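You operate a simulated robot arm through the tools that you are given. There is no shell and no other tool.

You are at the controls of a simulated robot arm. One attempt, no reset.

JOB
Grip the green bracket in the vice and sand off its rust.
Fine: put the orange sanding pad back, wind the vice open and lay the bracket in the green bench tray. Set down upright: what you pick out. What is to be rubbed or washed off counts as gone when no trace of it is left.

Only the result counts: the job must be done as asked and must still hold three seconds after the hand-in. Knocking over, shifting, dropping, spilling or breaking anything else fails it.

ROBOT AND FRAMES
A 7-joint arm with a two-finger parallel gripper, fixed in place. Base frame: the origin is at the foot of the arm, x ahead of it, y to its left, z up; the work surface is at about z = 850. Units: mm, degrees, N and s.
With the tool pointing down near the work surface it reaches from about 320 to 740 mm from the base axis. Its first joint turns from -143.0 to 143.0 degrees. Payload 3 kg.
Tool frame: the origin (TCP) lies between the finger pads and is the grasp point; the fingertips stand 30 mm ahead of it; z points along the fingers, y is the line along which they close. The gripper opens to 94 mm. The fingers are 28 mm wide and 10 mm thick; the gripper's body (50 by 96 mm) begins 55 mm behind the TCP.
Orientation is that of the tool frame in the base frame, as a unit quaternion [w, x, y, z]. With the fingers straight down and closing along the base's y, the tool's x points along the base's -x, its y along +y and its z along -z.

CONTROLS
- The arm moves only by the tool move_arm. Its argument "increments" is a list of rows, each a list of 3 entries, a list of its own where there are three numbers: the shift along the tool's x, y, z in mm, then the turn, a rotation vector about the tool's x, y, z in degrees, then the closure, from 0 (fully open) to 1 (shut). In form: [[[dx, dy, dz], [ax, ay, az], jaw], ...]. A call has 1 to 20 rows; each row shifts and turns the commanded pose from where the row before left it, along the tool's axes as they then stand. Each row takes 0.2 s and may step no farther than 50 mm and 8.6 degrees from the row before; otherwise, or with a gripper value out of range, the whole call is refused. A pose out of reach is approached as far as the arm can. The call stops where the force on the tool passes 50 N (or 10 N more than at its start, if that is more) or the arm is blocked; 0.2 s more then pass. Each finger travels about 45 mm/s and halts on what it meets, pressing with about 37 N; the grip force reading is that of the motor and also rises with nothing between the fingers. The clock runs only during rows and for 0.2 s after the last one: add rows that do not move to give the fingers time. The reply holds the time, the measured pose of the TCP, the force on the tool along the base axes, the opening and the grip force, in the units named above and with some noise, with the torque about the TCP (base axes, N m) and any sound that the robot's microphone picked up.
- Cameras (640 x 400 px; columns grow to the right, rows downward): "scene" is fixed at [48.1, 498.2, 1649.3]; the picture's right is [-0.55, -0.83, 0.00], its down [-0.57, 0.38, -0.73] and it looks along [0.60, -0.40, -0.69] (base axes); focal length 295 px, centre (320, 200). "wrist" rides on the gripper at [76, 14, -102] in the tool frame; the picture's right is [-0.18, 0.98, 0.00], its down [-0.75, -0.14, -0.64] and it looks along [-0.63, -0.12, 0.77] (tool axes); focal length 243 px, centre (320, 200). There is no depth. A picture from a camera that has moved, and an enlarged one, comes with that camera's place and axes in the base frame and with its lens.
- snapshot(camera): a new picture of that camera. The clock stands still meanwhile.
- raise_lower(by): slides the trunk up (or, below 0, down) by that many mm; the arm rides with it, the base frame stays. It gives what a move gives, with no picture.
- close_up(camera, box): a new picture of the part [left, top, right, bottom] of that camera's present view, enlarged. The clock stands still meanwhile.
- sign_off(): hands the job in; it is judged then, once.

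Places have to be worked out from the pictures, the camera data and where the tool is seen. Open the gripper and draw the arm clear of the work before you hand the job in, unless the task says otherwise.

The tools are called after "Request:" by a JSON object that holds its "fn" and its "kwargs". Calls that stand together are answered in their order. move_arm: Moves the arm, as the interface text tells. Its arguments: {"type":"object","properties":{"increments":{"type":"array","items":{"type":"array"}}},"required":["increments"]} The other tools are called the same way: raise_lower (by) slides the trunk up or down; snapshot (camera) takes a picture; close_up (camera, box) takes an enlarged picture of a part of a camera's view; sign_off () hands the job in.

At the start:

```text
clock: 0.0
eef_pos: [648.2, 105.9, 1252.7]
orientation: [-0.002, 0.0, 1.0, -0.001]
ft_force: [0.6, 0.3, -0.1]
moment: [0.03, -0.04, -0.01]
gripper_width: 93.9
grip_force: 0.1
trunk travel left (down, up): [-250.0, 140.0]
```

scene: 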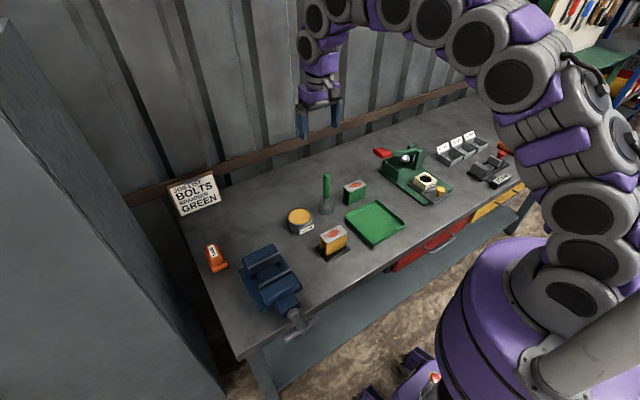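
wrist: 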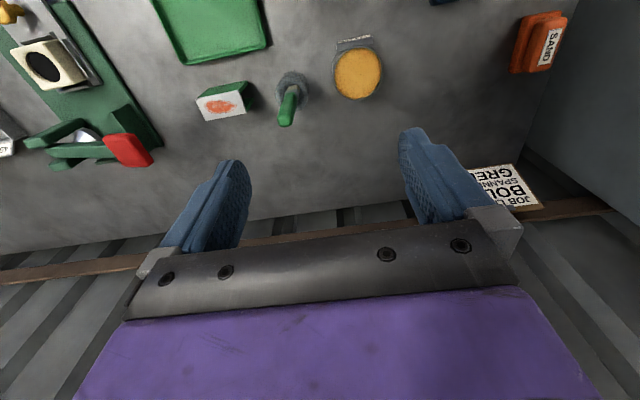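

I begin by looking closely at the bench to identify the bracket, vice, sanding pad and tray.

Request:
{"fn": "close_up", "kwargs": {"camera": "scene", "box": [160, 160, 320, 260]}}

Request:
{"fn": "close_up", "kwargs": {"camera": "scene", "box": [280, 160, 440, 260]}}

Request:
{"fn": "close_up", "kwargs": {"camera": "scene", "box": [200, 230, 360, 350]}}

Request:
{"fn": "close_up", "kwargs": {"camera": "scene", "box": [360, 110, 540, 220]}}

Request:
{"fn": "close_up", "kwargs": {"camera": "wrist", "box": [160, 0, 400, 150]}}

```text
4.00 times, centred on (240, 210) of scene
camera zoom: at [48.1, 498.2, 1649.3], right [-0.55, -0.83, 0.0], down [-0.57, 0.38, -0.73], along [0.6, -0.4, -0.69], focal length 1181 px, centre (640, 160)
```

zoom: 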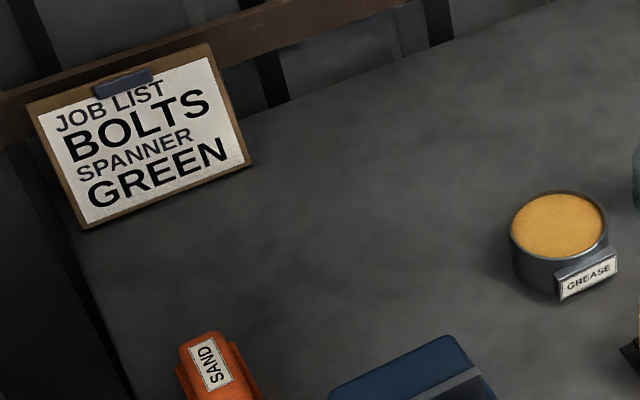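

```text
4.00 times, centred on (360, 210) of scene
camera zoom: at [48.1, 498.2, 1649.3], right [-0.55, -0.83, 0.0], down [-0.57, 0.38, -0.73], along [0.6, -0.4, -0.69], focal length 1181 px, centre (160, 160)
```

zoom: 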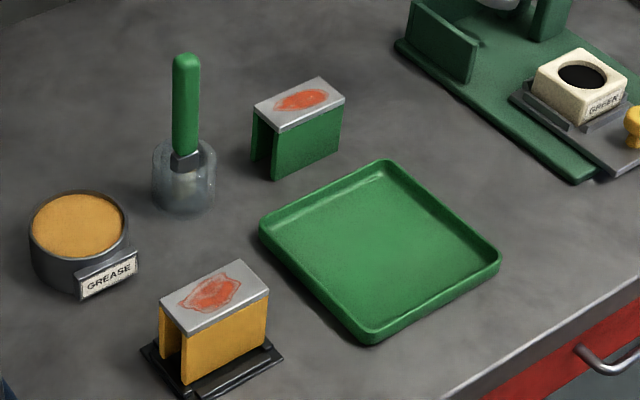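

```text
3.33 times, centred on (280, 290) of scene
camera zoom: at [48.1, 498.2, 1649.3], right [-0.55, -0.83, 0.0], down [-0.57, 0.38, -0.73], along [0.6, -0.4, -0.69], focal length 984 px, centre (453, -100)
```

zoom: 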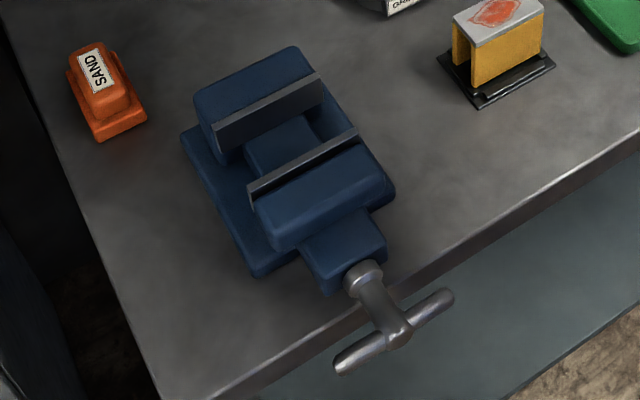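

```text
3.56 times, centred on (450, 165) of scene
camera zoom: at [48.1, 498.2, 1649.3], right [-0.55, -0.83, 0.0], down [-0.57, 0.38, -0.73], along [0.6, -0.4, -0.69], focal length 1050 px, centre (-142, 324)
```

zoom: 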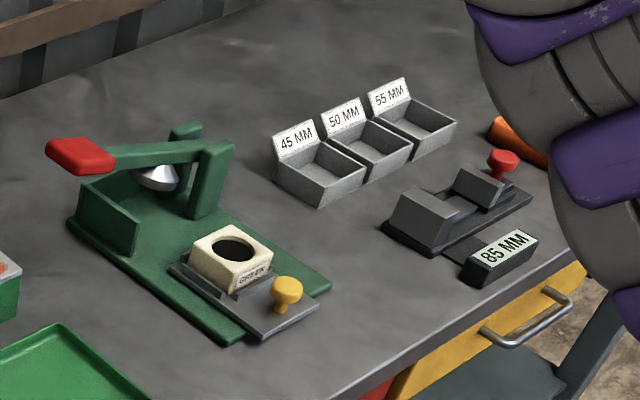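

```text
2.67 times, centred on (280, 75) of wrist
camera zoom: at [573.6, 120.7, 1357.2], right [0.18, 0.98, 0.0], down [0.75, -0.14, 0.64], along [0.63, -0.12, -0.77], focal length 647 px, centre (427, 533)
```

zoom: 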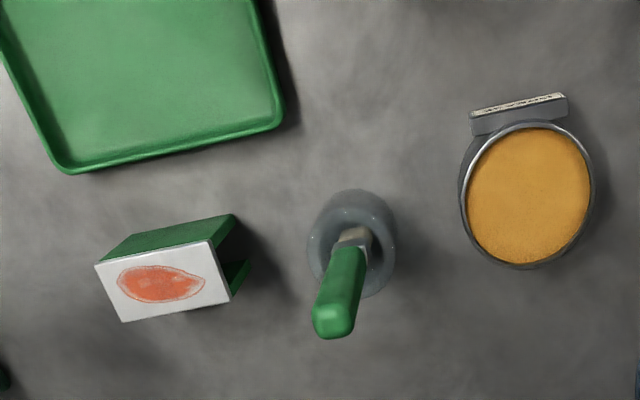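

The green bracket (red-brown rust patch on its top plate) stands near x 683, y −82. The vice's axis runs along x at y ≈ 360, with the handle overhanging the bench's front edge, and the sanding pad is far off near (695, 475). I move the wrist camera over the vice to see it better.

Request:
{"fn": "move_arm", "kwargs": {"increments": [[[33.5, 28, 6], [0, 0, 0], 0], [[33.5, 28, 6], [0, 0, 0], 0], [[33.5, 28, 6], [0, 0, 0], 0], [[33.5, 28, 6], [0, 0, 0], 0], [[33.5, 28, 6], [0, 0, 0], 0], [[33.5, 28, 6], [0, 0, 0], 0], [[33.5, 28, 6], [0, 0, 0], 0], [[33.5, 28, 6], [0, 0, 0], 0], [[0, 0, 0], [0, 0, 0], 0]]}}

Request:
{"fn": "snapshot", "kwargs": {"camera": "wrist"}}

Request:
{"fn": "snapshot", "kwargs": {"camera": "scene"}}

```text
clock: 2.0
eef_pos: [379.1, 326.9, 1206.3]
orientation: [0.0, 0.001, 1.0, 0.0]
ft_force: [0.0, 0.6, 0.2]
moment: [0.02, -0.01, -0.02]
gripper_width: 94.0
grip_force: 0.0
trunk travel left (down, up): [-250.0, 140.0]
```

```text
taken
camera wrist: at [305.0, 342.3, 1310.8], right [0.19, 0.98, 0.0], down [0.75, -0.14, 0.64], along [0.63, -0.12, -0.77], focal length 243 px, centre (320, 200)
```

wrist: 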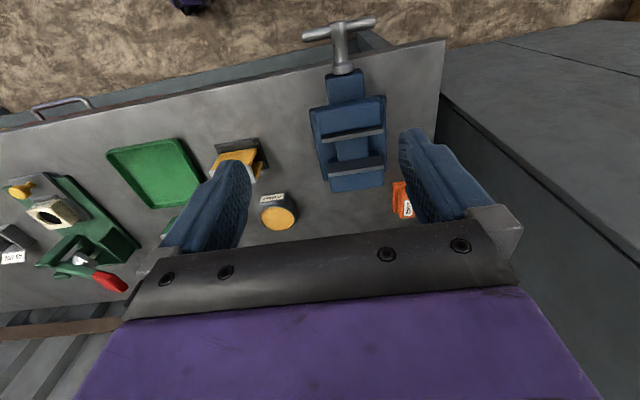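

```text
taken
```

scene: 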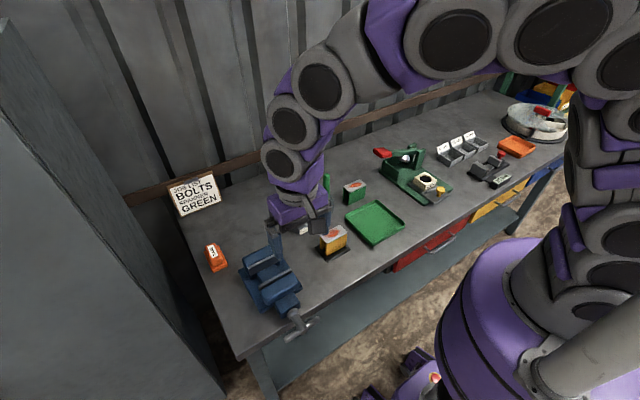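

Now I zoom into the vice, the pad, and the far right end of the bench that came into view.

Request:
{"fn": "close_up", "kwargs": {"camera": "wrist", "box": [280, 0, 440, 220]}}

Request:
{"fn": "close_up", "kwargs": {"camera": "scene", "box": [430, 90, 590, 190]}}

Request:
{"fn": "close_up", "kwargs": {"camera": "scene", "box": [190, 230, 330, 350]}}

```text
1.82 times, centred on (360, 110) of wrist
camera zoom: at [305.0, 342.3, 1310.8], right [0.19, 0.98, 0.0], down [0.75, -0.14, 0.64], along [0.63, -0.12, -0.77], focal length 441 px, centre (247, 364)
```

zoom: 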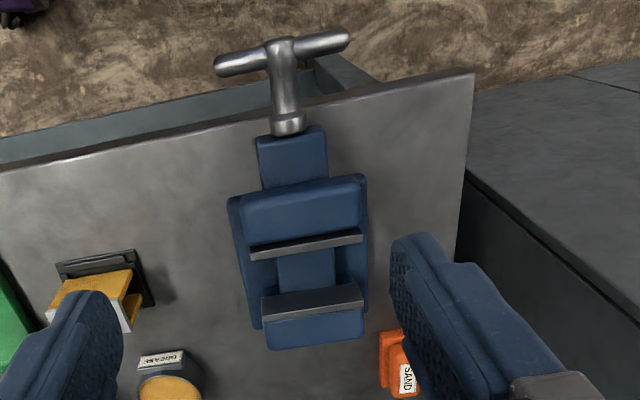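

```text
4.00 times, centred on (510, 140) of scene
camera zoom: at [48.1, 498.2, 1649.3], right [-0.55, -0.83, 0.0], down [-0.57, 0.38, -0.73], along [0.6, -0.4, -0.69], focal length 1181 px, centre (-440, 440)
```

zoom: 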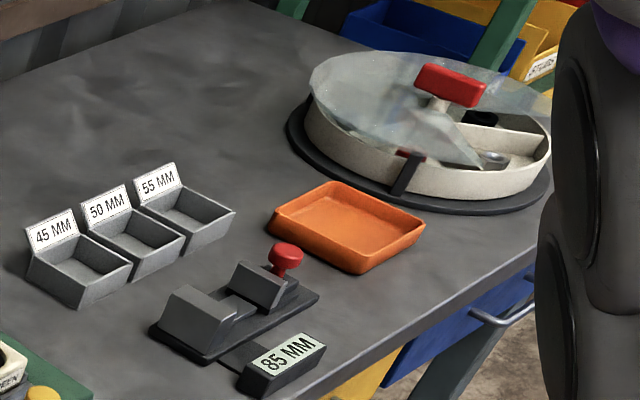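

```text
3.33 times, centred on (260, 290) of scene
camera zoom: at [48.1, 498.2, 1649.3], right [-0.55, -0.83, 0.0], down [-0.57, 0.38, -0.73], along [0.6, -0.4, -0.69], focal length 984 px, centre (520, -100)
```

zoom: 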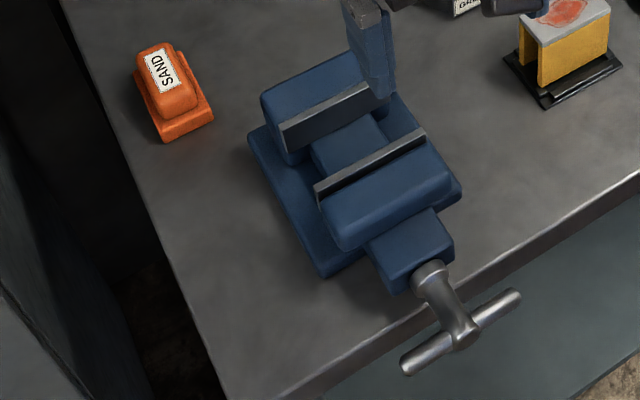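

The vice's axis is at y ≈ 360. I lower the camera towards it to measure the jaws and the handle from nearer.

Request:
{"fn": "move_arm", "kwargs": {"increments": [[[-2, 14, 37], [0, 0, 0], 0], [[-2, 14, 37], [0, 0, 0], 0], [[-2, 14, 37], [0, 0, 0], 0], [[-2, 14, 37], [0, 0, 0], 0], [[0, 0, 0], [0, 0, 0], 0]]}}

Request:
{"fn": "snapshot", "kwargs": {"camera": "wrist"}}

Request:
{"fn": "close_up", "kwargs": {"camera": "wrist", "box": [220, 0, 440, 220]}}

```text
clock: 3.2
eef_pos: [386.2, 385.7, 1059.1]
orientation: [0.001, 0.0, 1.0, 0.0]
ft_force: [0.4, -0.6, 0.3]
moment: [0.0, 0.0, -0.04]
gripper_width: 94.1
grip_force: 0.1
trunk travel left (down, up): [-250.0, 140.0]
```

```text
taken
camera wrist: at [312.3, 400.3, 1163.1], right [0.18, 0.98, 0.0], down [0.75, -0.14, 0.64], along [0.63, -0.12, -0.77], focal length 243 px, centre (320, 200)
```

wrist: 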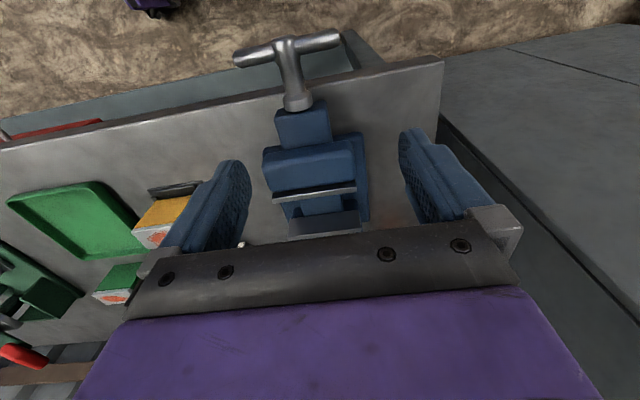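

```text
1.82 times, centred on (330, 110) of wrist
camera zoom: at [312.3, 400.3, 1163.1], right [0.18, 0.98, 0.0], down [0.75, -0.14, 0.64], along [0.63, -0.12, -0.77], focal length 441 px, centre (302, 364)
```

zoom: 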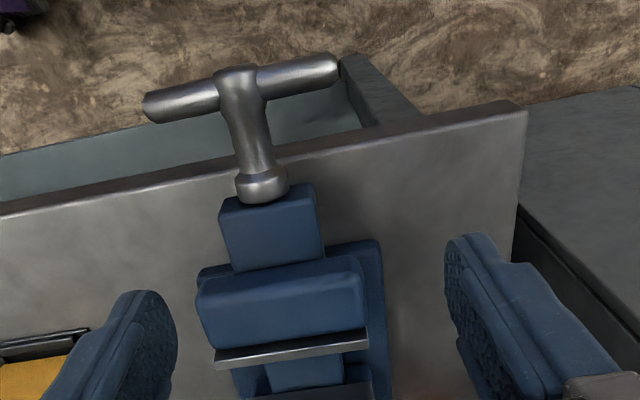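

Triangulated: the handle bar lies along y at x ≈ 342, z ≈ 897, from y ≈ 312 to 411, and the jaw tops are at about z 940. I move over the jaws to measure the gap.

Request:
{"fn": "move_arm", "kwargs": {"increments": [[[-38, -6, -5], [0, 0, 0], 0], [[-38, -6, -5], [0, 0, 0], 0], [[-39, -7, -4], [0, 0, 0], 0], [[0, 0, 0], [0, 0, 0], 0]]}}

Request:
{"fn": "close_up", "kwargs": {"camera": "wrist", "box": [220, 0, 440, 220]}}

```text
clock: 4.2
eef_pos: [497.3, 365.8, 1075.2]
orientation: [0.002, 0.0, 1.0, 0.0]
ft_force: [0.0, -0.1, 0.4]
moment: [-0.01, 0.0, 0.02]
gripper_width: 93.9
grip_force: 0.0
trunk travel left (down, up): [-250.0, 140.0]
```

```text
1.82 times, centred on (330, 110) of wrist
camera zoom: at [422.9, 381.4, 1178.8], right [0.18, 0.98, 0.0], down [0.75, -0.14, 0.64], along [0.63, -0.12, -0.77], focal length 441 px, centre (302, 364)
```

zoom: 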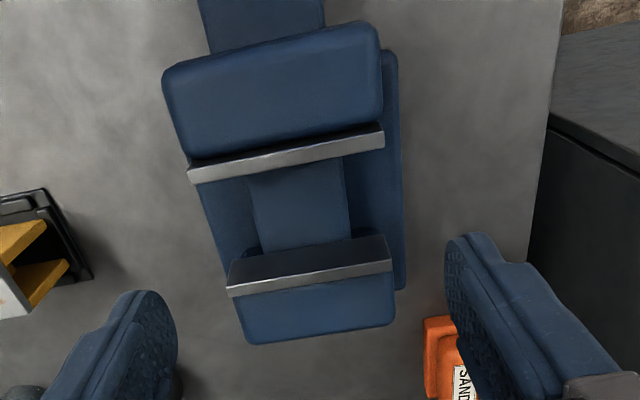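

The jaw gap measures about 63 mm (faces near x 487 and 550), with the slide at around z 900. Next I go high over to the green bracket, staying above the upright brush in the jar, to measure it.

Request:
{"fn": "move_arm", "kwargs": {"increments": [[[0, 0, -40], [0, 0, 0], 0], [[0, 0, -40], [0, 0, 0], 0], [[-16.5, -44.8, 0], [0, 0, 0], 0], [[-16.5, -44.8, 0], [0, 0, 0], 0], [[-16.5, -44.8, 0], [0, 0, 0], 0], [[-16.5, -44.8, 0], [0, 0, 0], 0], [[-16.5, -44.8, 0], [0, 0, 0], 0], [[-16.5, -44.8, 0], [0, 0, 0], 0], [[-16.5, -44.8, 0], [0, 0, 0], 0], [[-16.5, -44.8, 0], [0, 0, 0], 0], [[-16.5, -44.8, 0], [0, 0, 0], 0], [[-16.5, -44.8, 0], [0, 0, 0], 0], [[0, 0, 40], [0, 0, 0], 0], [[0, 0, 35], [0, 0, 0], 0], [[0, 0, 0], [0, 0, 0], 0], [[0, 0, 0], [0, 0, 0], 0]]}}

Request:
{"fn": "snapshot", "kwargs": {"camera": "wrist"}}

Request:
{"fn": "close_up", "kwargs": {"camera": "wrist", "box": [220, 0, 440, 220]}}

```text
clock: 7.6
eef_pos: [667.6, -84.6, 1079.0]
orientation: [0.0, 0.001, 1.0, 0.0]
ft_force: [-0.2, 0.8, 0.1]
moment: [-0.02, 0.02, 0.01]
gripper_width: 93.8
grip_force: 0.0
trunk travel left (down, up): [-250.0, 140.0]
```

```text
taken
camera wrist: at [593.3, -69.5, 1182.6], right [0.18, 0.98, 0.0], down [0.75, -0.14, 0.64], along [0.63, -0.12, -0.77], focal length 243 px, centre (320, 200)
```

wrist: 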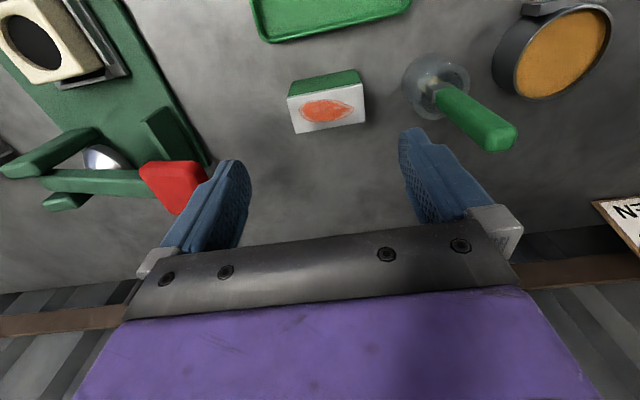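

```text
1.82 times, centred on (330, 110) of wrist
camera zoom: at [593.3, -69.5, 1182.6], right [0.18, 0.98, 0.0], down [0.75, -0.14, 0.64], along [0.63, -0.12, -0.77], focal length 441 px, centre (302, 364)
```

zoom: 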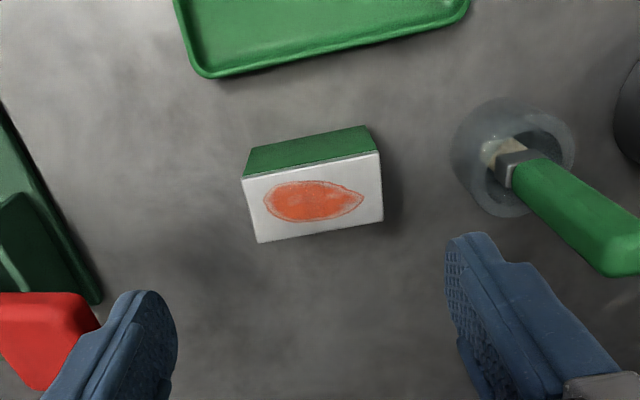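

The bracket comes out at about 80 × 41 × 60 mm, squared to the axes, centred near (689, −79). I turn the wrist −90° so the fingers close along x with the camera on the −y side, moving over the bracket's centre.

Request:
{"fn": "move_arm", "kwargs": {"increments": [[[-20, 4, 0], [0, 0, 0], 0.2], [[0, 0, 0], [0, 0, -8.1818], 0.2], [[0, 0, 0], [0, 0, -8.1818], 0.2], [[0, 0, 0], [0, 0, -8.1818], 0.2], [[0, 0, 0], [0, 0, -8.1818], 0.2], [[0, 0, 0], [0, 0, -8.1818], 0.2], [[0, 0, 0], [0, 0, -8.1818], 0.2], [[0, 0, 0], [0, 0, -8.1818], 0.2], [[0, 0, 0], [0, 0, -8.1818], 0.2], [[0, 0, 0], [0, 0, -8.1818], 0.2], [[0, 0, 0], [0, 0, -8.1818], 0.2], [[0, 0, 0], [0, 0, -8.1818], 0.2], [[0, 0, 0], [0, 0, 0], 0.2], [[0, 0, 0], [0, 0, 0], 0.2]]}}

Request:
{"fn": "snapshot", "kwargs": {"camera": "wrist"}}

Request:
{"fn": "move_arm", "kwargs": {"increments": [[[0, 0, 0], [0, 0, 0], 0.2]]}}

```text
clock: 10.6
eef_pos: [684.4, -78.9, 1078.3]
orientation: [0.001, -0.707, 0.707, 0.0]
ft_force: [0.0, 0.2, -0.5]
moment: [0.03, -0.01, -0.01]
gripper_width: 75.2
grip_force: 0.2
trunk travel left (down, up): [-250.0, 140.0]
```

```text
taken
camera wrist: at [673.1, -154.1, 1181.9], right [-0.98, 0.18, 0.0], down [0.14, 0.75, 0.64], along [0.12, 0.63, -0.77], focal length 243 px, centre (320, 200)
```

wrist: 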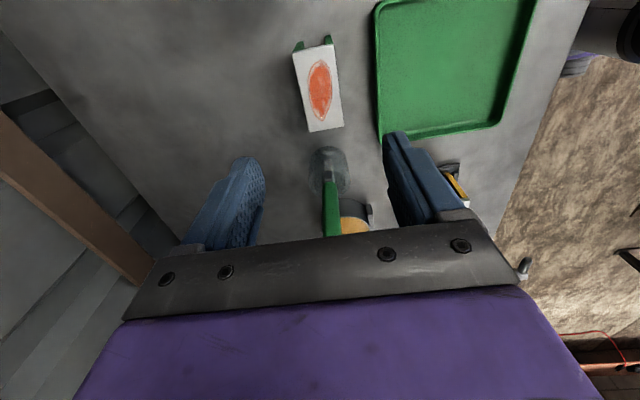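

```text
clock: 11.0
eef_pos: [685.2, -78.3, 1077.6]
orientation: [0.0, -0.706, 0.708, 0.0]
ft_force: [0.3, -0.5, -0.6]
moment: [0.01, 0.0, -0.01]
gripper_width: 75.3
grip_force: 0.0
trunk travel left (down, up): [-250.0, 140.0]
```

The bracket's centre is within about 1 mm of being under the TCP. I descend with the fingers at 75 mm opening to straddle it, stopping just above the final depth.

Request:
{"fn": "move_arm", "kwargs": {"increments": [[[0, 0, 40], [0, 0, 0], 0.2], [[0, 0, 40], [0, 0, 0], 0.2], [[0, 0, 30], [0, 0, 0], 0.2], [[0, 0, 20], [0, 0, 0], 0.2], [[0, 0, 12], [0, 0, 0], 0.2], [[0, 0, 0], [0, 0, 0], 0.2], [[0, 0, 0], [0, 0, 0], 0.2]]}}

Request:
{"fn": "snapshot", "kwargs": {"camera": "wrist"}}

Request:
{"fn": "close_up", "kwargs": {"camera": "scene", "box": [290, 100, 430, 220]}}

```text
clock: 12.6
eef_pos: [685.1, -79.6, 934.1]
orientation: [0.0, -0.707, 0.708, 0.001]
ft_force: [0.1, 0.5, 0.6]
moment: [-0.01, -0.01, 0.0]
gripper_width: 75.4
grip_force: 0.3
trunk travel left (down, up): [-250.0, 140.0]
```

```text
taken
camera wrist: at [673.1, -154.4, 1038.5], right [-0.98, 0.19, 0.0], down [0.14, 0.75, 0.64], along [0.12, 0.63, -0.77], focal length 243 px, centre (320, 200)
```

wrist: 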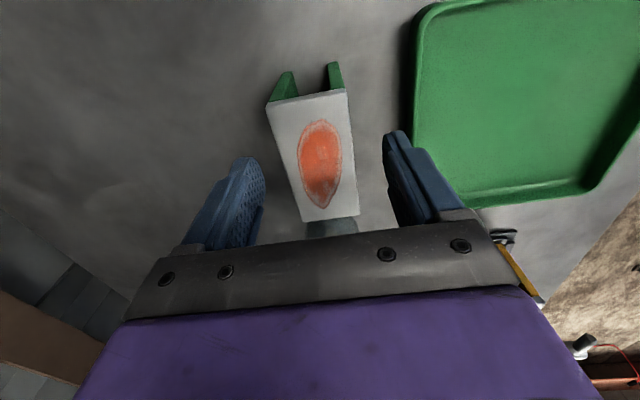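

```text
3.33 times, centred on (360, 160) of scene
camera zoom: at [48.1, 498.2, 1649.3], right [-0.55, -0.83, 0.0], down [-0.57, 0.38, -0.73], along [0.6, -0.4, -0.69], focal length 984 px, centre (187, 333)
```

zoom: 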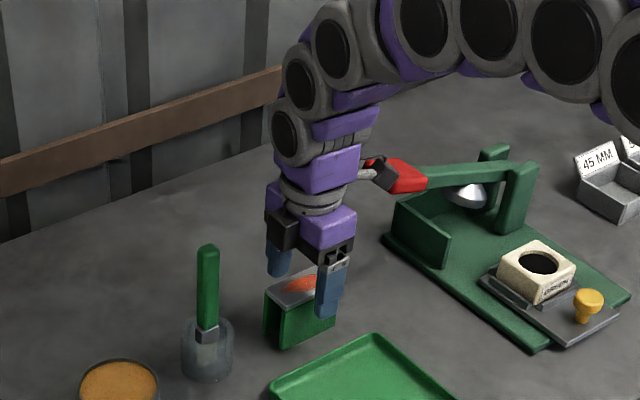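

The fingers straddle the bracket cleanly. I go down 9 mm more and close on the upper part of the legs.

Request:
{"fn": "move_arm", "kwargs": {"increments": [[[0, 0, 9], [0, 0, 0], 0.2], [[0, 0, 0], [0, 0, 0], 0.4], [[0, 0, 0], [0, 0, 0], 0.5], [[0, 0, 0], [0, 0, 0], 0.6], [[0, 0, 0], [0, 0, 0], 0.7], [[0, 0, 0], [0, 0, 0], 0.7], [[0, 0, 0], [0, 0, 0], 0.7]]}}

Request:
{"fn": "snapshot", "kwargs": {"camera": "wrist"}}

```text
clock: 14.2
eef_pos: [685.8, -78.5, 926.9]
orientation: [-0.001, -0.706, 0.708, 0.0]
ft_force: [-3.0, -0.5, -0.4]
moment: [-0.01, 0.1, -0.02]
gripper_width: 39.7
grip_force: 36.8
trunk travel left (down, up): [-250.0, 140.0]
```

```text
taken
camera wrist: at [673.1, -154.4, 1030.6], right [-0.98, 0.19, 0.0], down [0.14, 0.75, 0.64], along [0.12, 0.63, -0.77], focal length 243 px, centre (320, 200)
```

wrist: 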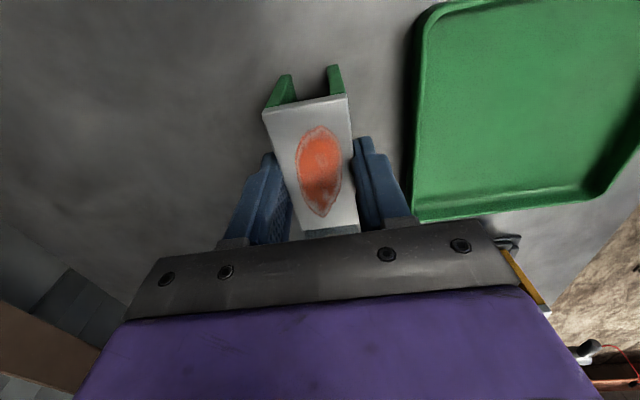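

The bracket is held (39.7 mm wide, 37 N). I lift it straight up, carry it high over the brush to the vice, and look at the jaws from the side.

Request:
{"fn": "move_arm", "kwargs": {"increments": [[[0, 0, -10], [0, 0, 0], 0.7], [[0, 0, -30], [0, 0, 0], 0.7], [[0, 0, -45], [0, 0, 0], 0.7], [[0, 0, -45], [0, 0, 0], 0.7], [[0, 0, -45], [0, 0, 0], 0.7], [[0, 0, -45], [0, 0, 0], 0.7], [[-44, 16.8, 0], [0, 0, 0], 0.7], [[-44, 16.8, 0], [0, 0, 0], 0.7], [[-44, 16.8, 0], [0, 0, 0], 0.7], [[-44, 16.8, 0], [0, 0, 0], 0.7], [[-44, 16.8, 0], [0, 0, 0], 0.7], [[-44, 16.8, 0], [0, 0, 0], 0.7], [[-44, 16.8, 0], [0, 0, 0], 0.7], [[-44, 16.8, 0], [0, 0, 0], 0.7], [[-44, 16.8, 0], [0, 0, 0], 0.7], [[-44, 16.8, 0], [0, 0, 0], 0.7], [[0, 0, 0], [0, 0, 0], 0.7], [[0, 0, 0], [0, 0, 0], 0.7]]}}

Request:
{"fn": "snapshot", "kwargs": {"camera": "wrist"}}

Request:
{"fn": "close_up", "kwargs": {"camera": "wrist", "box": [220, 0, 440, 220]}}

Request:
{"fn": "snapshot", "kwargs": {"camera": "scene"}}

```text
clock: 18.0
eef_pos: [519.8, 360.9, 1140.1]
orientation: [0.001, -0.707, 0.707, 0.0]
ft_force: [-0.8, 1.1, -6.3]
moment: [0.01, -0.03, 0.02]
gripper_width: 39.8
grip_force: 37.1
trunk travel left (down, up): [-250.0, 140.0]
```

```text
taken
camera wrist: at [506.9, 284.4, 1244.2], right [-0.98, 0.19, 0.0], down [0.14, 0.75, 0.64], along [0.12, 0.63, -0.77], focal length 243 px, centre (320, 200)
```

wrist: 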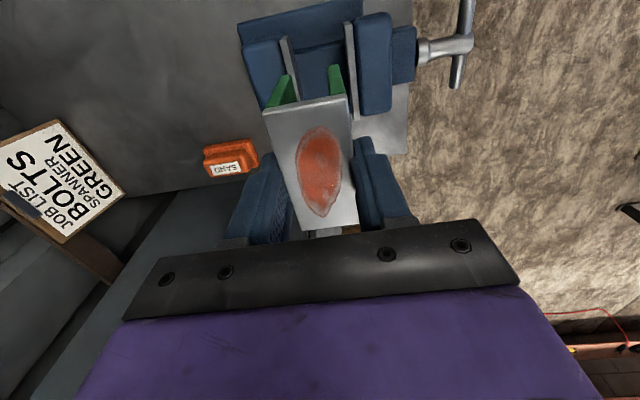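

```text
1.82 times, centred on (330, 110) of wrist
camera zoom: at [506.9, 284.4, 1244.2], right [-0.98, 0.19, 0.0], down [0.14, 0.75, 0.64], along [0.12, 0.63, -0.77], focal length 441 px, centre (302, 364)
```

zoom: 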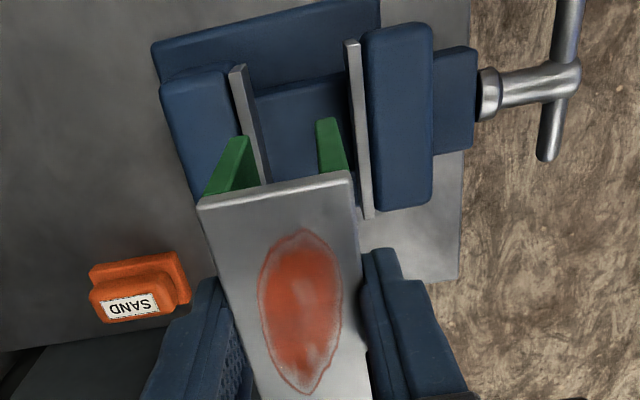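

```text
taken
```

scene: 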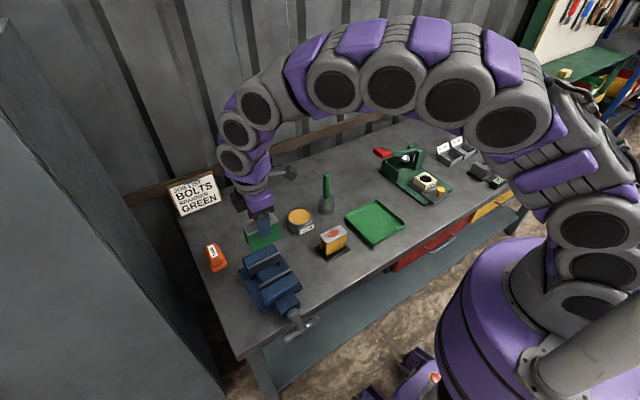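

I need the slide's height relative to the jaw tops before lowering the bracket, so I zoom hard into the vice from the scene camera (the arm is out of its line).

Request:
{"fn": "close_up", "kwargs": {"camera": "scene", "box": [235, 235, 310, 315]}}

Request:
{"fn": "close_up", "kwargs": {"camera": "wrist", "box": [230, 0, 400, 110]}}

```text
5.00 times, centred on (272, 275) of scene
camera zoom: at [48.1, 498.2, 1649.3], right [-0.55, -0.83, 0.0], down [-0.57, 0.38, -0.73], along [0.6, -0.4, -0.69], focal length 1476 px, centre (558, -175)
```

zoom: 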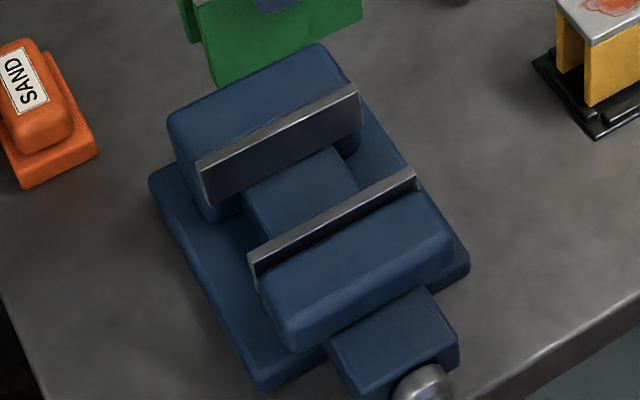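

```text
3.64 times, centred on (315, 55) of wrist
camera zoom: at [506.9, 284.4, 1244.2], right [-0.98, 0.19, 0.0], down [0.14, 0.75, 0.64], along [0.12, 0.63, -0.77], focal length 882 px, centre (338, 727)
```

zoom: 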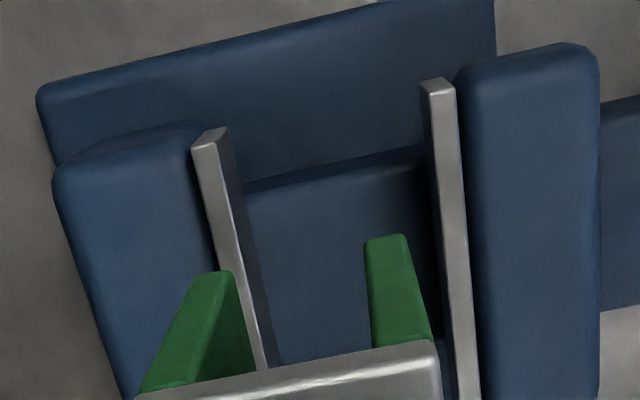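

Jaw tops triangulate to z ≈ 940, while the slide may be as low as ~880. With fingers closing along x I couldn't seat the bracket between the jaws, so I'll set it on a clear patch of bench at about (620, 260) and re-grip it by its ends along y.

Request:
{"fn": "move_arm", "kwargs": {"increments": [[[33.3, -33.3, 0], [0, 0, 0], 0.7], [[33.3, -33.3, 0], [0, 0, 0], 0.7], [[33.3, -33.3, 0], [0, 0, 0], 0.7], [[0, 0, 45], [0, 0, 0], 0.7], [[0, 0, 45], [0, 0, 0], 0.7], [[0, 0, 45], [0, 0, 0], 0.7], [[0, 0, 45], [0, 0, 0], 0.7], [[0, 0, 10], [0, 0, 0], 0.7], [[0, 0, 0], [0, 0, 0], 0.7], [[0, 0, 0], [0, 0, 0], 0.7]]}}

Request:
{"fn": "snapshot", "kwargs": {"camera": "wrist"}}

Request:
{"fn": "snapshot", "kwargs": {"camera": "scene"}}

```text
clock: 20.2
eef_pos: [613.7, 263.4, 952.7]
orientation: [0.0, -0.707, 0.707, 0.0]
ft_force: [-0.8, -0.7, -6.7]
moment: [0.0, 0.0, 0.02]
gripper_width: 39.9
grip_force: 37.3
trunk travel left (down, up): [-250.0, 140.0]
```

```text
taken
camera wrist: at [601.4, 188.8, 1057.6], right [-0.98, 0.19, 0.0], down [0.14, 0.75, 0.64], along [0.12, 0.63, -0.77], focal length 243 px, centre (320, 200)
```

wrist: 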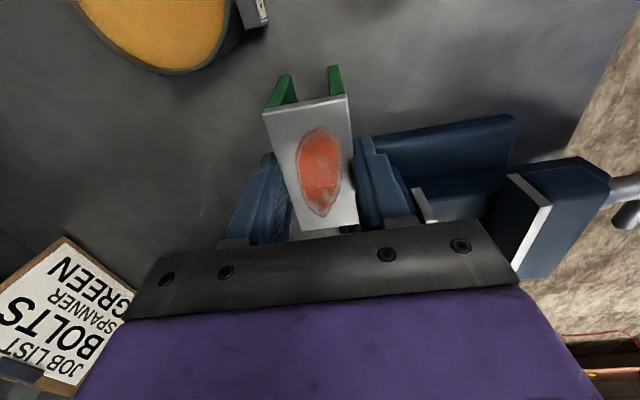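

```text
taken
```

scene: 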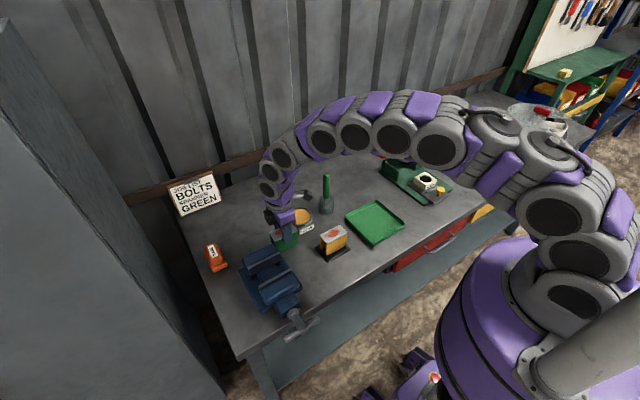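

The bracket hangs 25 mm above clear bench, and this lower view also shows the vice from its side. I take a close-up of it, and lower the bracket to the bench.

Request:
{"fn": "close_up", "kwargs": {"camera": "wrist", "box": [370, 90, 640, 260]}}

Request:
{"fn": "move_arm", "kwargs": {"increments": [[[0, 0, 12], [0, 0, 0], 0.7], [[0, 0, 6], [0, 0, 0], 0.7], [[0, 0, 3], [0, 0, 0], 0.7], [[0, 0, 2], [0, 0, 0], 0.7], [[0, 0, 0], [0, 0, 0], 0.7]]}}

```text
2.35 times, centred on (505, 175) of wrist
camera zoom: at [601.4, 188.8, 1057.6], right [-0.98, 0.19, 0.0], down [0.14, 0.75, 0.64], along [0.12, 0.63, -0.77], focal length 571 px, centre (-115, 259)
```

zoom: 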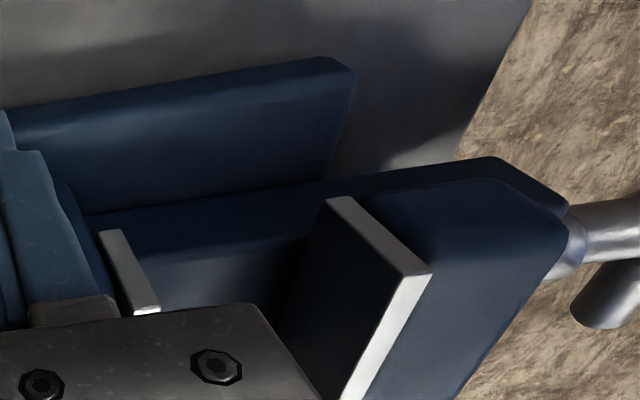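

```text
clock: 20.8
eef_pos: [617.0, 262.4, 946.1]
orientation: [-0.008, 0.707, -0.707, 0.001]
ft_force: [-12.7, -4.0, 35.3]
moment: [0.81, 1.63, 0.41]
gripper_width: 40.1
grip_force: 37.8
trunk travel left (down, up): [-250.0, 140.0]
stopped in row 3: the force on the tool passed its limit at 61 N (the readings are from after the stop); the commanded pose is now the measured one
```

Contact came early at z ≈ 946. The moment points to the bracket's (−x, +y) bottom corner touching the vice's base plate, so I back straight up and check the bracket in the grip.

Request:
{"fn": "move_arm", "kwargs": {"increments": [[[0, 0, -15], [0, 0, 0], 0.7], [[0, 0, -25], [0, 0, 0], 0.7], [[0, 0, 0], [0, 0, 0], 0.7], [[0, 0, 0], [0, 0, 0], 0.7]]}}

Request:
{"fn": "snapshot", "kwargs": {"camera": "wrist"}}

Request:
{"fn": "close_up", "kwargs": {"camera": "scene", "box": [200, 180, 340, 320]}}

```text
clock: 21.8
eef_pos: [617.0, 263.2, 984.1]
orientation: [0.004, -0.707, 0.708, 0.0]
ft_force: [0.9, -0.2, -6.3]
moment: [-0.03, 0.0, 0.02]
gripper_width: 40.0
grip_force: 37.2
trunk travel left (down, up): [-250.0, 140.0]
```

```text
taken
camera wrist: at [603.6, 187.8, 1086.6], right [-0.98, 0.19, -0.01], down [0.14, 0.75, 0.65], along [0.12, 0.63, -0.76], focal length 243 px, centre (320, 200)
```

wrist: 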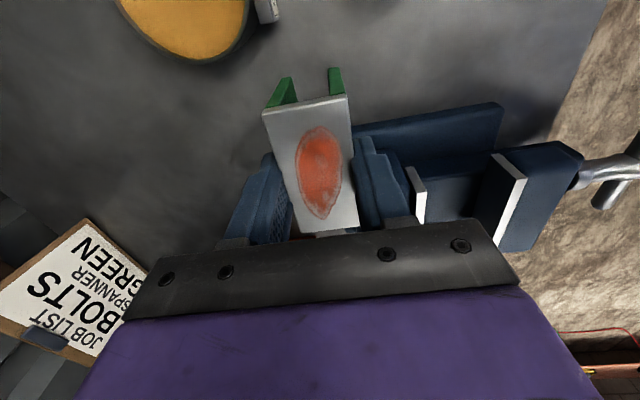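

```text
2.86 times, centred on (270, 250) of scene
camera zoom: at [48.1, 498.2, 1649.3], right [-0.55, -0.83, 0.0], down [-0.57, 0.38, -0.73], along [0.6, -0.4, -0.69], focal length 844 px, centre (463, 57)
```

zoom: 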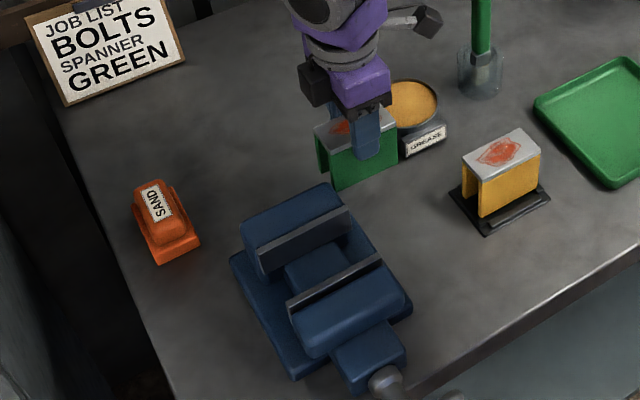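

The bracket hasn't shifted in the grip; the vice's base plate reaches to y ≈ 288. I carry the bracket to a clearly open patch near (440, 200) instead.

Request:
{"fn": "move_arm", "kwargs": {"increments": [[[0, 0, -40], [-0.3, 0.3, 0], 0.7], [[0, 0, -40], [0, 0, 0], 0.7], [[15.75, 44.25, 0], [0, 0, 0], 0.7], [[15.75, 44.25, 0], [0, 0, 0], 0.7], [[15.75, 44.25, 0], [0, 0, 0], 0.7], [[15.75, 44.25, 0], [0, 0, 0], 0.7], [[0, 0, 40], [0, 0, 0], 0.7], [[0, 0, 40], [0, 0, 0], 0.7], [[0, 0, 0], [0, 0, 0], 0.7], [[0, 0, 0], [0, 0, 0], 0.7]]}}

Request:
{"fn": "snapshot", "kwargs": {"camera": "wrist"}}

Request:
{"fn": "close_up", "kwargs": {"camera": "scene", "box": [240, 190, 380, 310]}}

```text
clock: 24.0
eef_pos: [441.3, 201.4, 981.5]
orientation: [0.002, -0.706, 0.708, -0.001]
ft_force: [0.2, -0.6, -6.2]
moment: [0.01, -0.01, 0.0]
gripper_width: 39.8
grip_force: 36.9
trunk travel left (down, up): [-250.0, 140.0]
```

```text
taken
camera wrist: at [429.0, 126.8, 1085.0], right [-0.98, 0.19, 0.0], down [0.14, 0.75, 0.64], along [0.12, 0.63, -0.77], focal length 243 px, centre (320, 200)
```

wrist: 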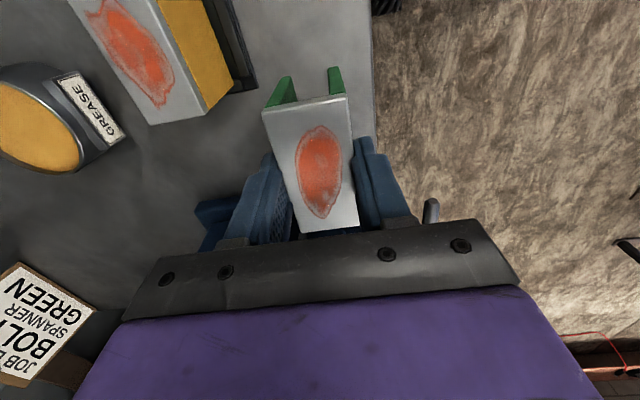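

```text
3.33 times, centred on (310, 250) of scene
camera zoom: at [48.1, 498.2, 1649.3], right [-0.55, -0.83, 0.0], down [-0.57, 0.38, -0.73], along [0.6, -0.4, -0.69], focal length 984 px, centre (353, 33)
```

zoom: 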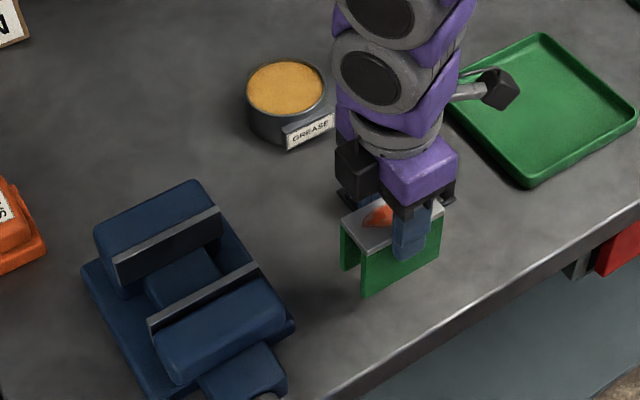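

Bench is clear here. I lower to the bench with small final steps, watching for contact.

Request:
{"fn": "move_arm", "kwargs": {"increments": [[[0, 0, 25], [0, 0, 0], 0.7], [[0, 0, 15], [0, 0, 0], 0.7], [[0, 0, 6], [0, 0, 0], 0.7], [[0, 0, 3], [0, 0, 0], 0.7], [[0, 0, 0], [0, 0, 0], 0.7], [[0, 0, 0], [0, 0, 0], 0.7]]}}

Request:
{"fn": "move_arm", "kwargs": {"increments": [[[0, 0, 1.5], [0, 0, 0], 0.7], [[0, 0, 0], [0, 0, 0], 0.7]]}}

Request:
{"fn": "move_arm", "kwargs": {"increments": [[[0, 0, 1.5], [0, 0, 0], 0.7], [[0, 0, 0], [0, 0, 0], 0.7]]}}

```text
clock: 25.4
eef_pos: [441.3, 201.8, 933.8]
orientation: [0.0, -0.706, 0.708, -0.001]
ft_force: [-0.1, -0.3, -6.5]
moment: [0.01, 0.01, 0.01]
gripper_width: 39.9
grip_force: 36.7
trunk travel left (down, up): [-250.0, 140.0]
```

```text
clock: 26.0
eef_pos: [441.1, 200.1, 930.9]
orientation: [0.0, -0.707, 0.708, -0.002]
ft_force: [-0.3, -0.3, -6.7]
moment: [0.02, 0.01, 0.0]
gripper_width: 39.4
grip_force: 37.0
trunk travel left (down, up): [-250.0, 140.0]
```

```text
clock: 26.6
eef_pos: [441.0, 200.1, 929.8]
orientation: [0.0, -0.706, 0.708, -0.001]
ft_force: [0.0, -0.5, -7.3]
moment: [0.0, 0.0, -0.02]
gripper_width: 39.8
grip_force: 37.1
trunk travel left (down, up): [-250.0, 140.0]
```

Still hanging free (−7 N). I continue in 1 mm steps to touch the bench.

Request:
{"fn": "move_arm", "kwargs": {"increments": [[[0, 0, 1.5], [0, 0, 0], 0.7], [[0, 0, 0], [0, 0, 0], 0.7]]}}

Request:
{"fn": "move_arm", "kwargs": {"increments": [[[0, 0, 1], [0, 0, 0], 0.7], [[0, 0, 0], [0, 0, 0], 0.7]]}}

Request:
{"fn": "move_arm", "kwargs": {"increments": [[[0, 0, 0.7], [0, 0, 0], 0.7], [[0, 0, 0], [0, 0, 0], 0.7]]}}

```text
clock: 27.2
eef_pos: [440.8, 201.2, 926.5]
orientation: [0.0, -0.706, 0.708, -0.002]
ft_force: [0.2, -0.3, -6.3]
moment: [0.0, 0.0, 0.0]
gripper_width: 39.6
grip_force: 36.9
trunk travel left (down, up): [-250.0, 140.0]
```

```text
clock: 27.8
eef_pos: [440.2, 201.6, 925.7]
orientation: [0.0, -0.706, 0.708, -0.001]
ft_force: [0.2, 0.1, -4.7]
moment: [-0.02, -0.04, 0.01]
gripper_width: 40.1
grip_force: 37.2
trunk travel left (down, up): [-250.0, 140.0]
```

```text
clock: 28.4
eef_pos: [441.3, 201.2, 926.0]
orientation: [0.001, -0.706, 0.708, -0.002]
ft_force: [-0.8, 1.4, 11.2]
moment: [-0.59, 0.34, -0.03]
gripper_width: 39.9
grip_force: 36.8
trunk travel left (down, up): [-250.0, 140.0]
```

Contact at z ≈ 926 (bottom on the bench). I release, lift clear and turn the wrist back +90° so the fingers close along y.

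Request:
{"fn": "move_arm", "kwargs": {"increments": [[[0, 0, 0], [0, 0, 0], 0.5], [[0, 0, 0], [0, 0, 0], 0.3], [[0, 0, 0], [0, 0, 0], 0.2], [[0, 0, 0], [0, 0, 0], 0.2], [[0, 0, -20], [0, 0, 0], 0.2], [[0, 0, -40], [0, 0, 0], 0.1], [[0, 0, -40], [0, 0, 0], 0], [[0, 0, -20], [0, 0, 8.1818], 0], [[0, 0, 0], [0, 0, 8.1818], 0], [[0, 0, 0], [0, 0, 8.1818], 0], [[0, 0, 0], [0, 0, 8.1818], 0], [[0, 0, 0], [0, 0, 8.1818], 0], [[0, 0, 0], [0, 0, 8.1818], 0], [[0, 0, 0], [0, 0, 8.1818], 0], [[0, 0, 0], [0, 0, 8.1818], 0], [[0, 0, 0], [0, 0, 8.1818], 0], [[0, 0, 0], [0, 0, 8.1818], 0], [[0, 0, 0], [0, 0, 8.1818], 0], [[0, 0, 0], [0, 0, 0], 0], [[0, 0, 0], [0, 0, 0], 0]]}}

Request:
{"fn": "snapshot", "kwargs": {"camera": "wrist"}}

Request:
{"fn": "close_up", "kwargs": {"camera": "wrist", "box": [220, 0, 440, 220]}}

```text
clock: 32.6
eef_pos: [439.9, 201.1, 1045.7]
orientation: [0.002, 0.002, 1.0, 0.0]
ft_force: [0.6, 0.8, -0.3]
moment: [-0.04, 0.01, 0.04]
gripper_width: 94.2
grip_force: 0.1
trunk travel left (down, up): [-250.0, 140.0]
```

```text
taken
camera wrist: at [365.9, 216.2, 1149.3], right [0.19, 0.98, 0.0], down [0.75, -0.14, 0.64], along [0.63, -0.12, -0.76], focal length 243 px, centre (320, 200)
```

wrist: 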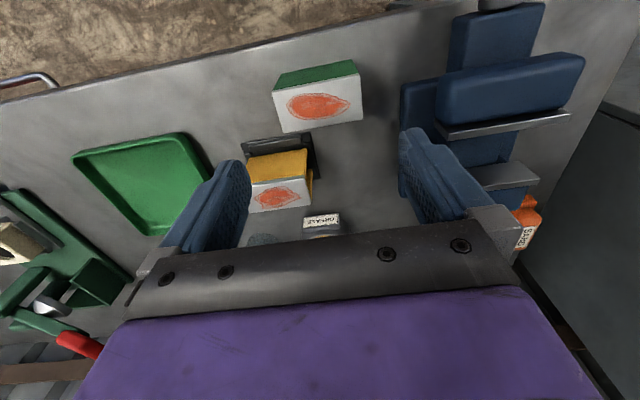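

```text
1.82 times, centred on (330, 110) of wrist
camera zoom: at [365.9, 216.2, 1149.3], right [0.19, 0.98, 0.0], down [0.75, -0.14, 0.64], along [0.63, -0.12, -0.76], focal length 441 px, centre (302, 364)
```

zoom: 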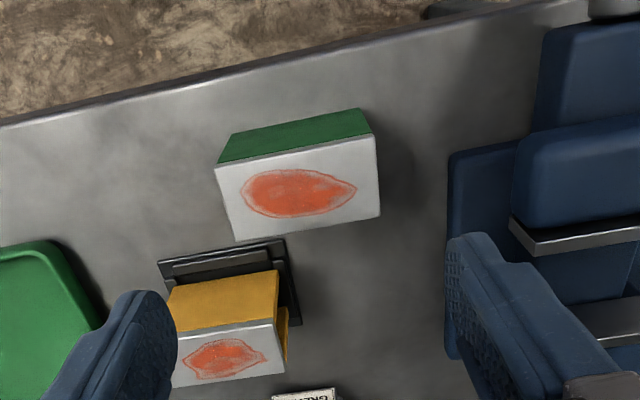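

The bracket stands upright at about (441, 200), square to the axes. I descend with the fingers straddling its ends along y.

Request:
{"fn": "move_arm", "kwargs": {"increments": [[[0, -1.3, 40], [0, 0, 0], 0], [[0, 0, 40], [0, 0, 0], 0], [[0, 0, 15], [0, 0, 0], 0], [[0, 0, 0], [0, 0, 0], 0], [[0, 0, 0], [0, 0, 0], 0]]}}

Request:
{"fn": "snapshot", "kwargs": {"camera": "wrist"}}

Request:
{"fn": "close_up", "kwargs": {"camera": "scene", "box": [270, 190, 380, 310]}}

```text
clock: 33.8
eef_pos: [442.8, 201.2, 951.5]
orientation: [0.002, 0.0, 1.0, -0.001]
ft_force: [0.8, 0.1, 0.0]
moment: [0.0, -0.01, 0.02]
gripper_width: 94.1
grip_force: 0.1
trunk travel left (down, up): [-250.0, 140.0]
```

```text
taken
camera wrist: at [368.5, 215.6, 1055.3], right [0.19, 0.98, 0.0], down [0.75, -0.14, 0.64], along [0.63, -0.12, -0.76], focal length 243 px, centre (320, 200)
```

wrist: 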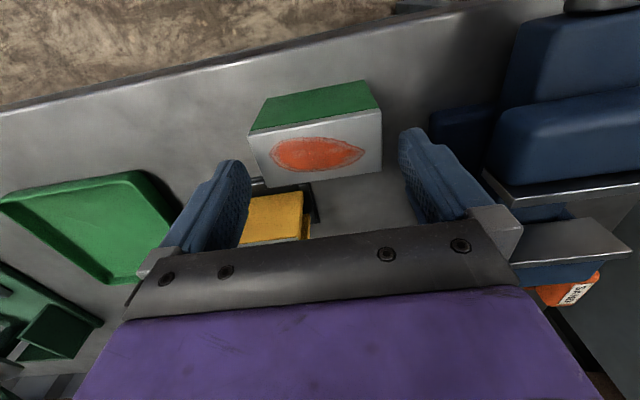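

```text
3.33 times, centred on (325, 250) of scene
camera zoom: at [48.1, 498.2, 1649.3], right [-0.55, -0.83, 0.0], down [-0.57, 0.38, -0.73], along [0.6, -0.4, -0.69], focal length 984 px, centre (303, 33)
```

zoom: 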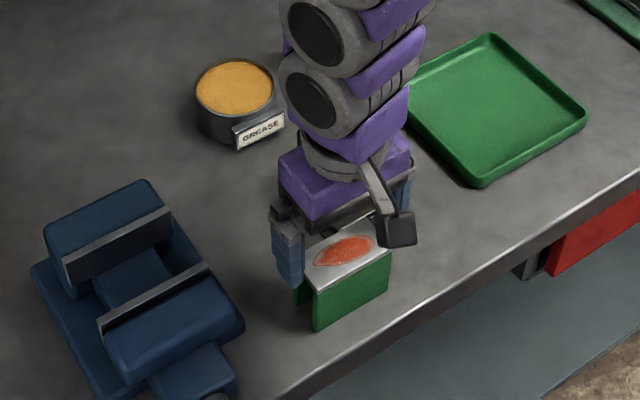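

The fingertips are just above and outside both ends. I go down the last 46 mm and close gently.

Request:
{"fn": "move_arm", "kwargs": {"increments": [[[1, -0.7, 20], [0, 0, 0], 0], [[0, 0, 20], [0, 0, 0], 0], [[0, 0, 6], [0, 0, 0], 0], [[0, 0, 0], [0, 0, 0], 0.05], [[0, 0, 0], [0, 0, 0], 0.1], [[0, 0, 0], [0, 0, 0], 0.15], [[0, 0, 0], [0, 0, 0], 0.2], [[0, 0, 0], [0, 0, 0], 0.3], [[0, 0, 0], [0, 0, 0], 0.3]]}}

Request:
{"fn": "snapshot", "kwargs": {"camera": "wrist"}}

```text
clock: 35.8
eef_pos: [439.1, 200.2, 904.6]
orientation: [0.001, 0.0, 1.0, 0.0]
ft_force: [0.6, -2.1, -0.1]
moment: [0.08, 0.06, 0.0]
gripper_width: 84.1
grip_force: 37.1
trunk travel left (down, up): [-250.0, 140.0]
```

```text
taken
camera wrist: at [365.2, 215.5, 1008.4], right [0.19, 0.98, 0.0], down [0.75, -0.14, 0.64], along [0.63, -0.12, -0.76], focal length 243 px, centre (320, 200)
```

wrist: 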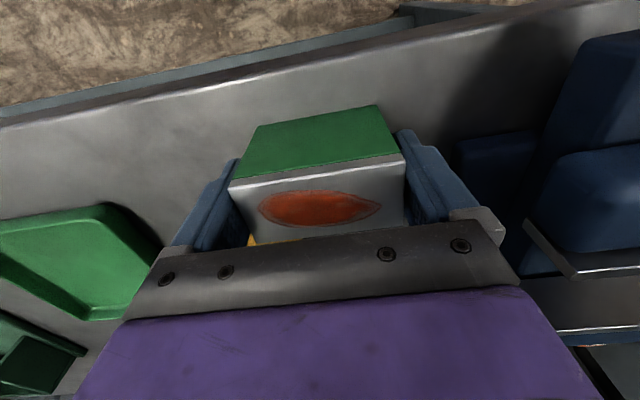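

Gripped across 84 mm. I lift it, carry it over the vice gap (about x 516, y 361) and check the picture.

Request:
{"fn": "move_arm", "kwargs": {"increments": [[[0, 0, -8], [0, 0, 0], 0.3], [[0, 0, -20], [0, 0, 0], 0.3], [[0, 0, -40], [0, 0, 0], 0.3], [[0, 0, -40], [0, 0, 0], 0.3], [[0, 0, -40], [0, 0, 0], 0.3], [[-19, 40.25, 0], [0, 0, 0], 0.3], [[-19, 40.25, 0], [0, 0, 0], 0.3], [[-19, 40.25, 0], [0, 0, 0], 0.3], [[-19, 40.25, 0], [0, 0, 0], 0.3], [[0, 0, 0], [0, 0, 0], 0.3], [[0, 0, 0], [0, 0, 0], 0.3]]}}

Request:
{"fn": "snapshot", "kwargs": {"camera": "wrist"}}

Request:
{"fn": "close_up", "kwargs": {"camera": "scene", "box": [220, 200, 330, 310]}}

```text
clock: 38.2
eef_pos: [517.4, 359.8, 1053.1]
orientation: [0.0, 0.0, 1.0, 0.0]
ft_force: [0.1, -0.9, -6.0]
moment: [0.0, 0.02, 0.02]
gripper_width: 84.1
grip_force: 36.5
trunk travel left (down, up): [-250.0, 140.0]
```

```text
taken
camera wrist: at [442.7, 373.5, 1155.6], right [0.19, 0.98, 0.0], down [0.75, -0.14, 0.64], along [0.63, -0.12, -0.77], focal length 243 px, centre (320, 200)
```

wrist: 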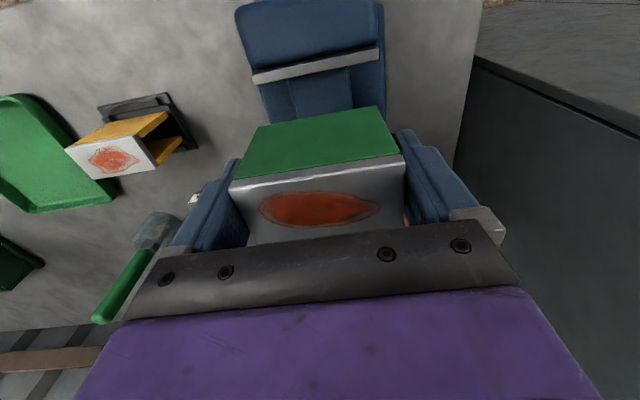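

```text
3.64 times, centred on (275, 255) of scene
camera zoom: at [48.1, 498.2, 1649.3], right [-0.55, -0.83, 0.0], down [-0.57, 0.38, -0.73], along [0.6, -0.4, -0.69], focal length 1074 px, centre (484, 0)
```

zoom: 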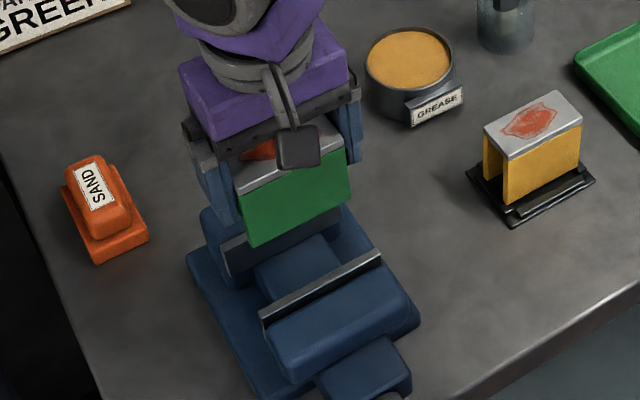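

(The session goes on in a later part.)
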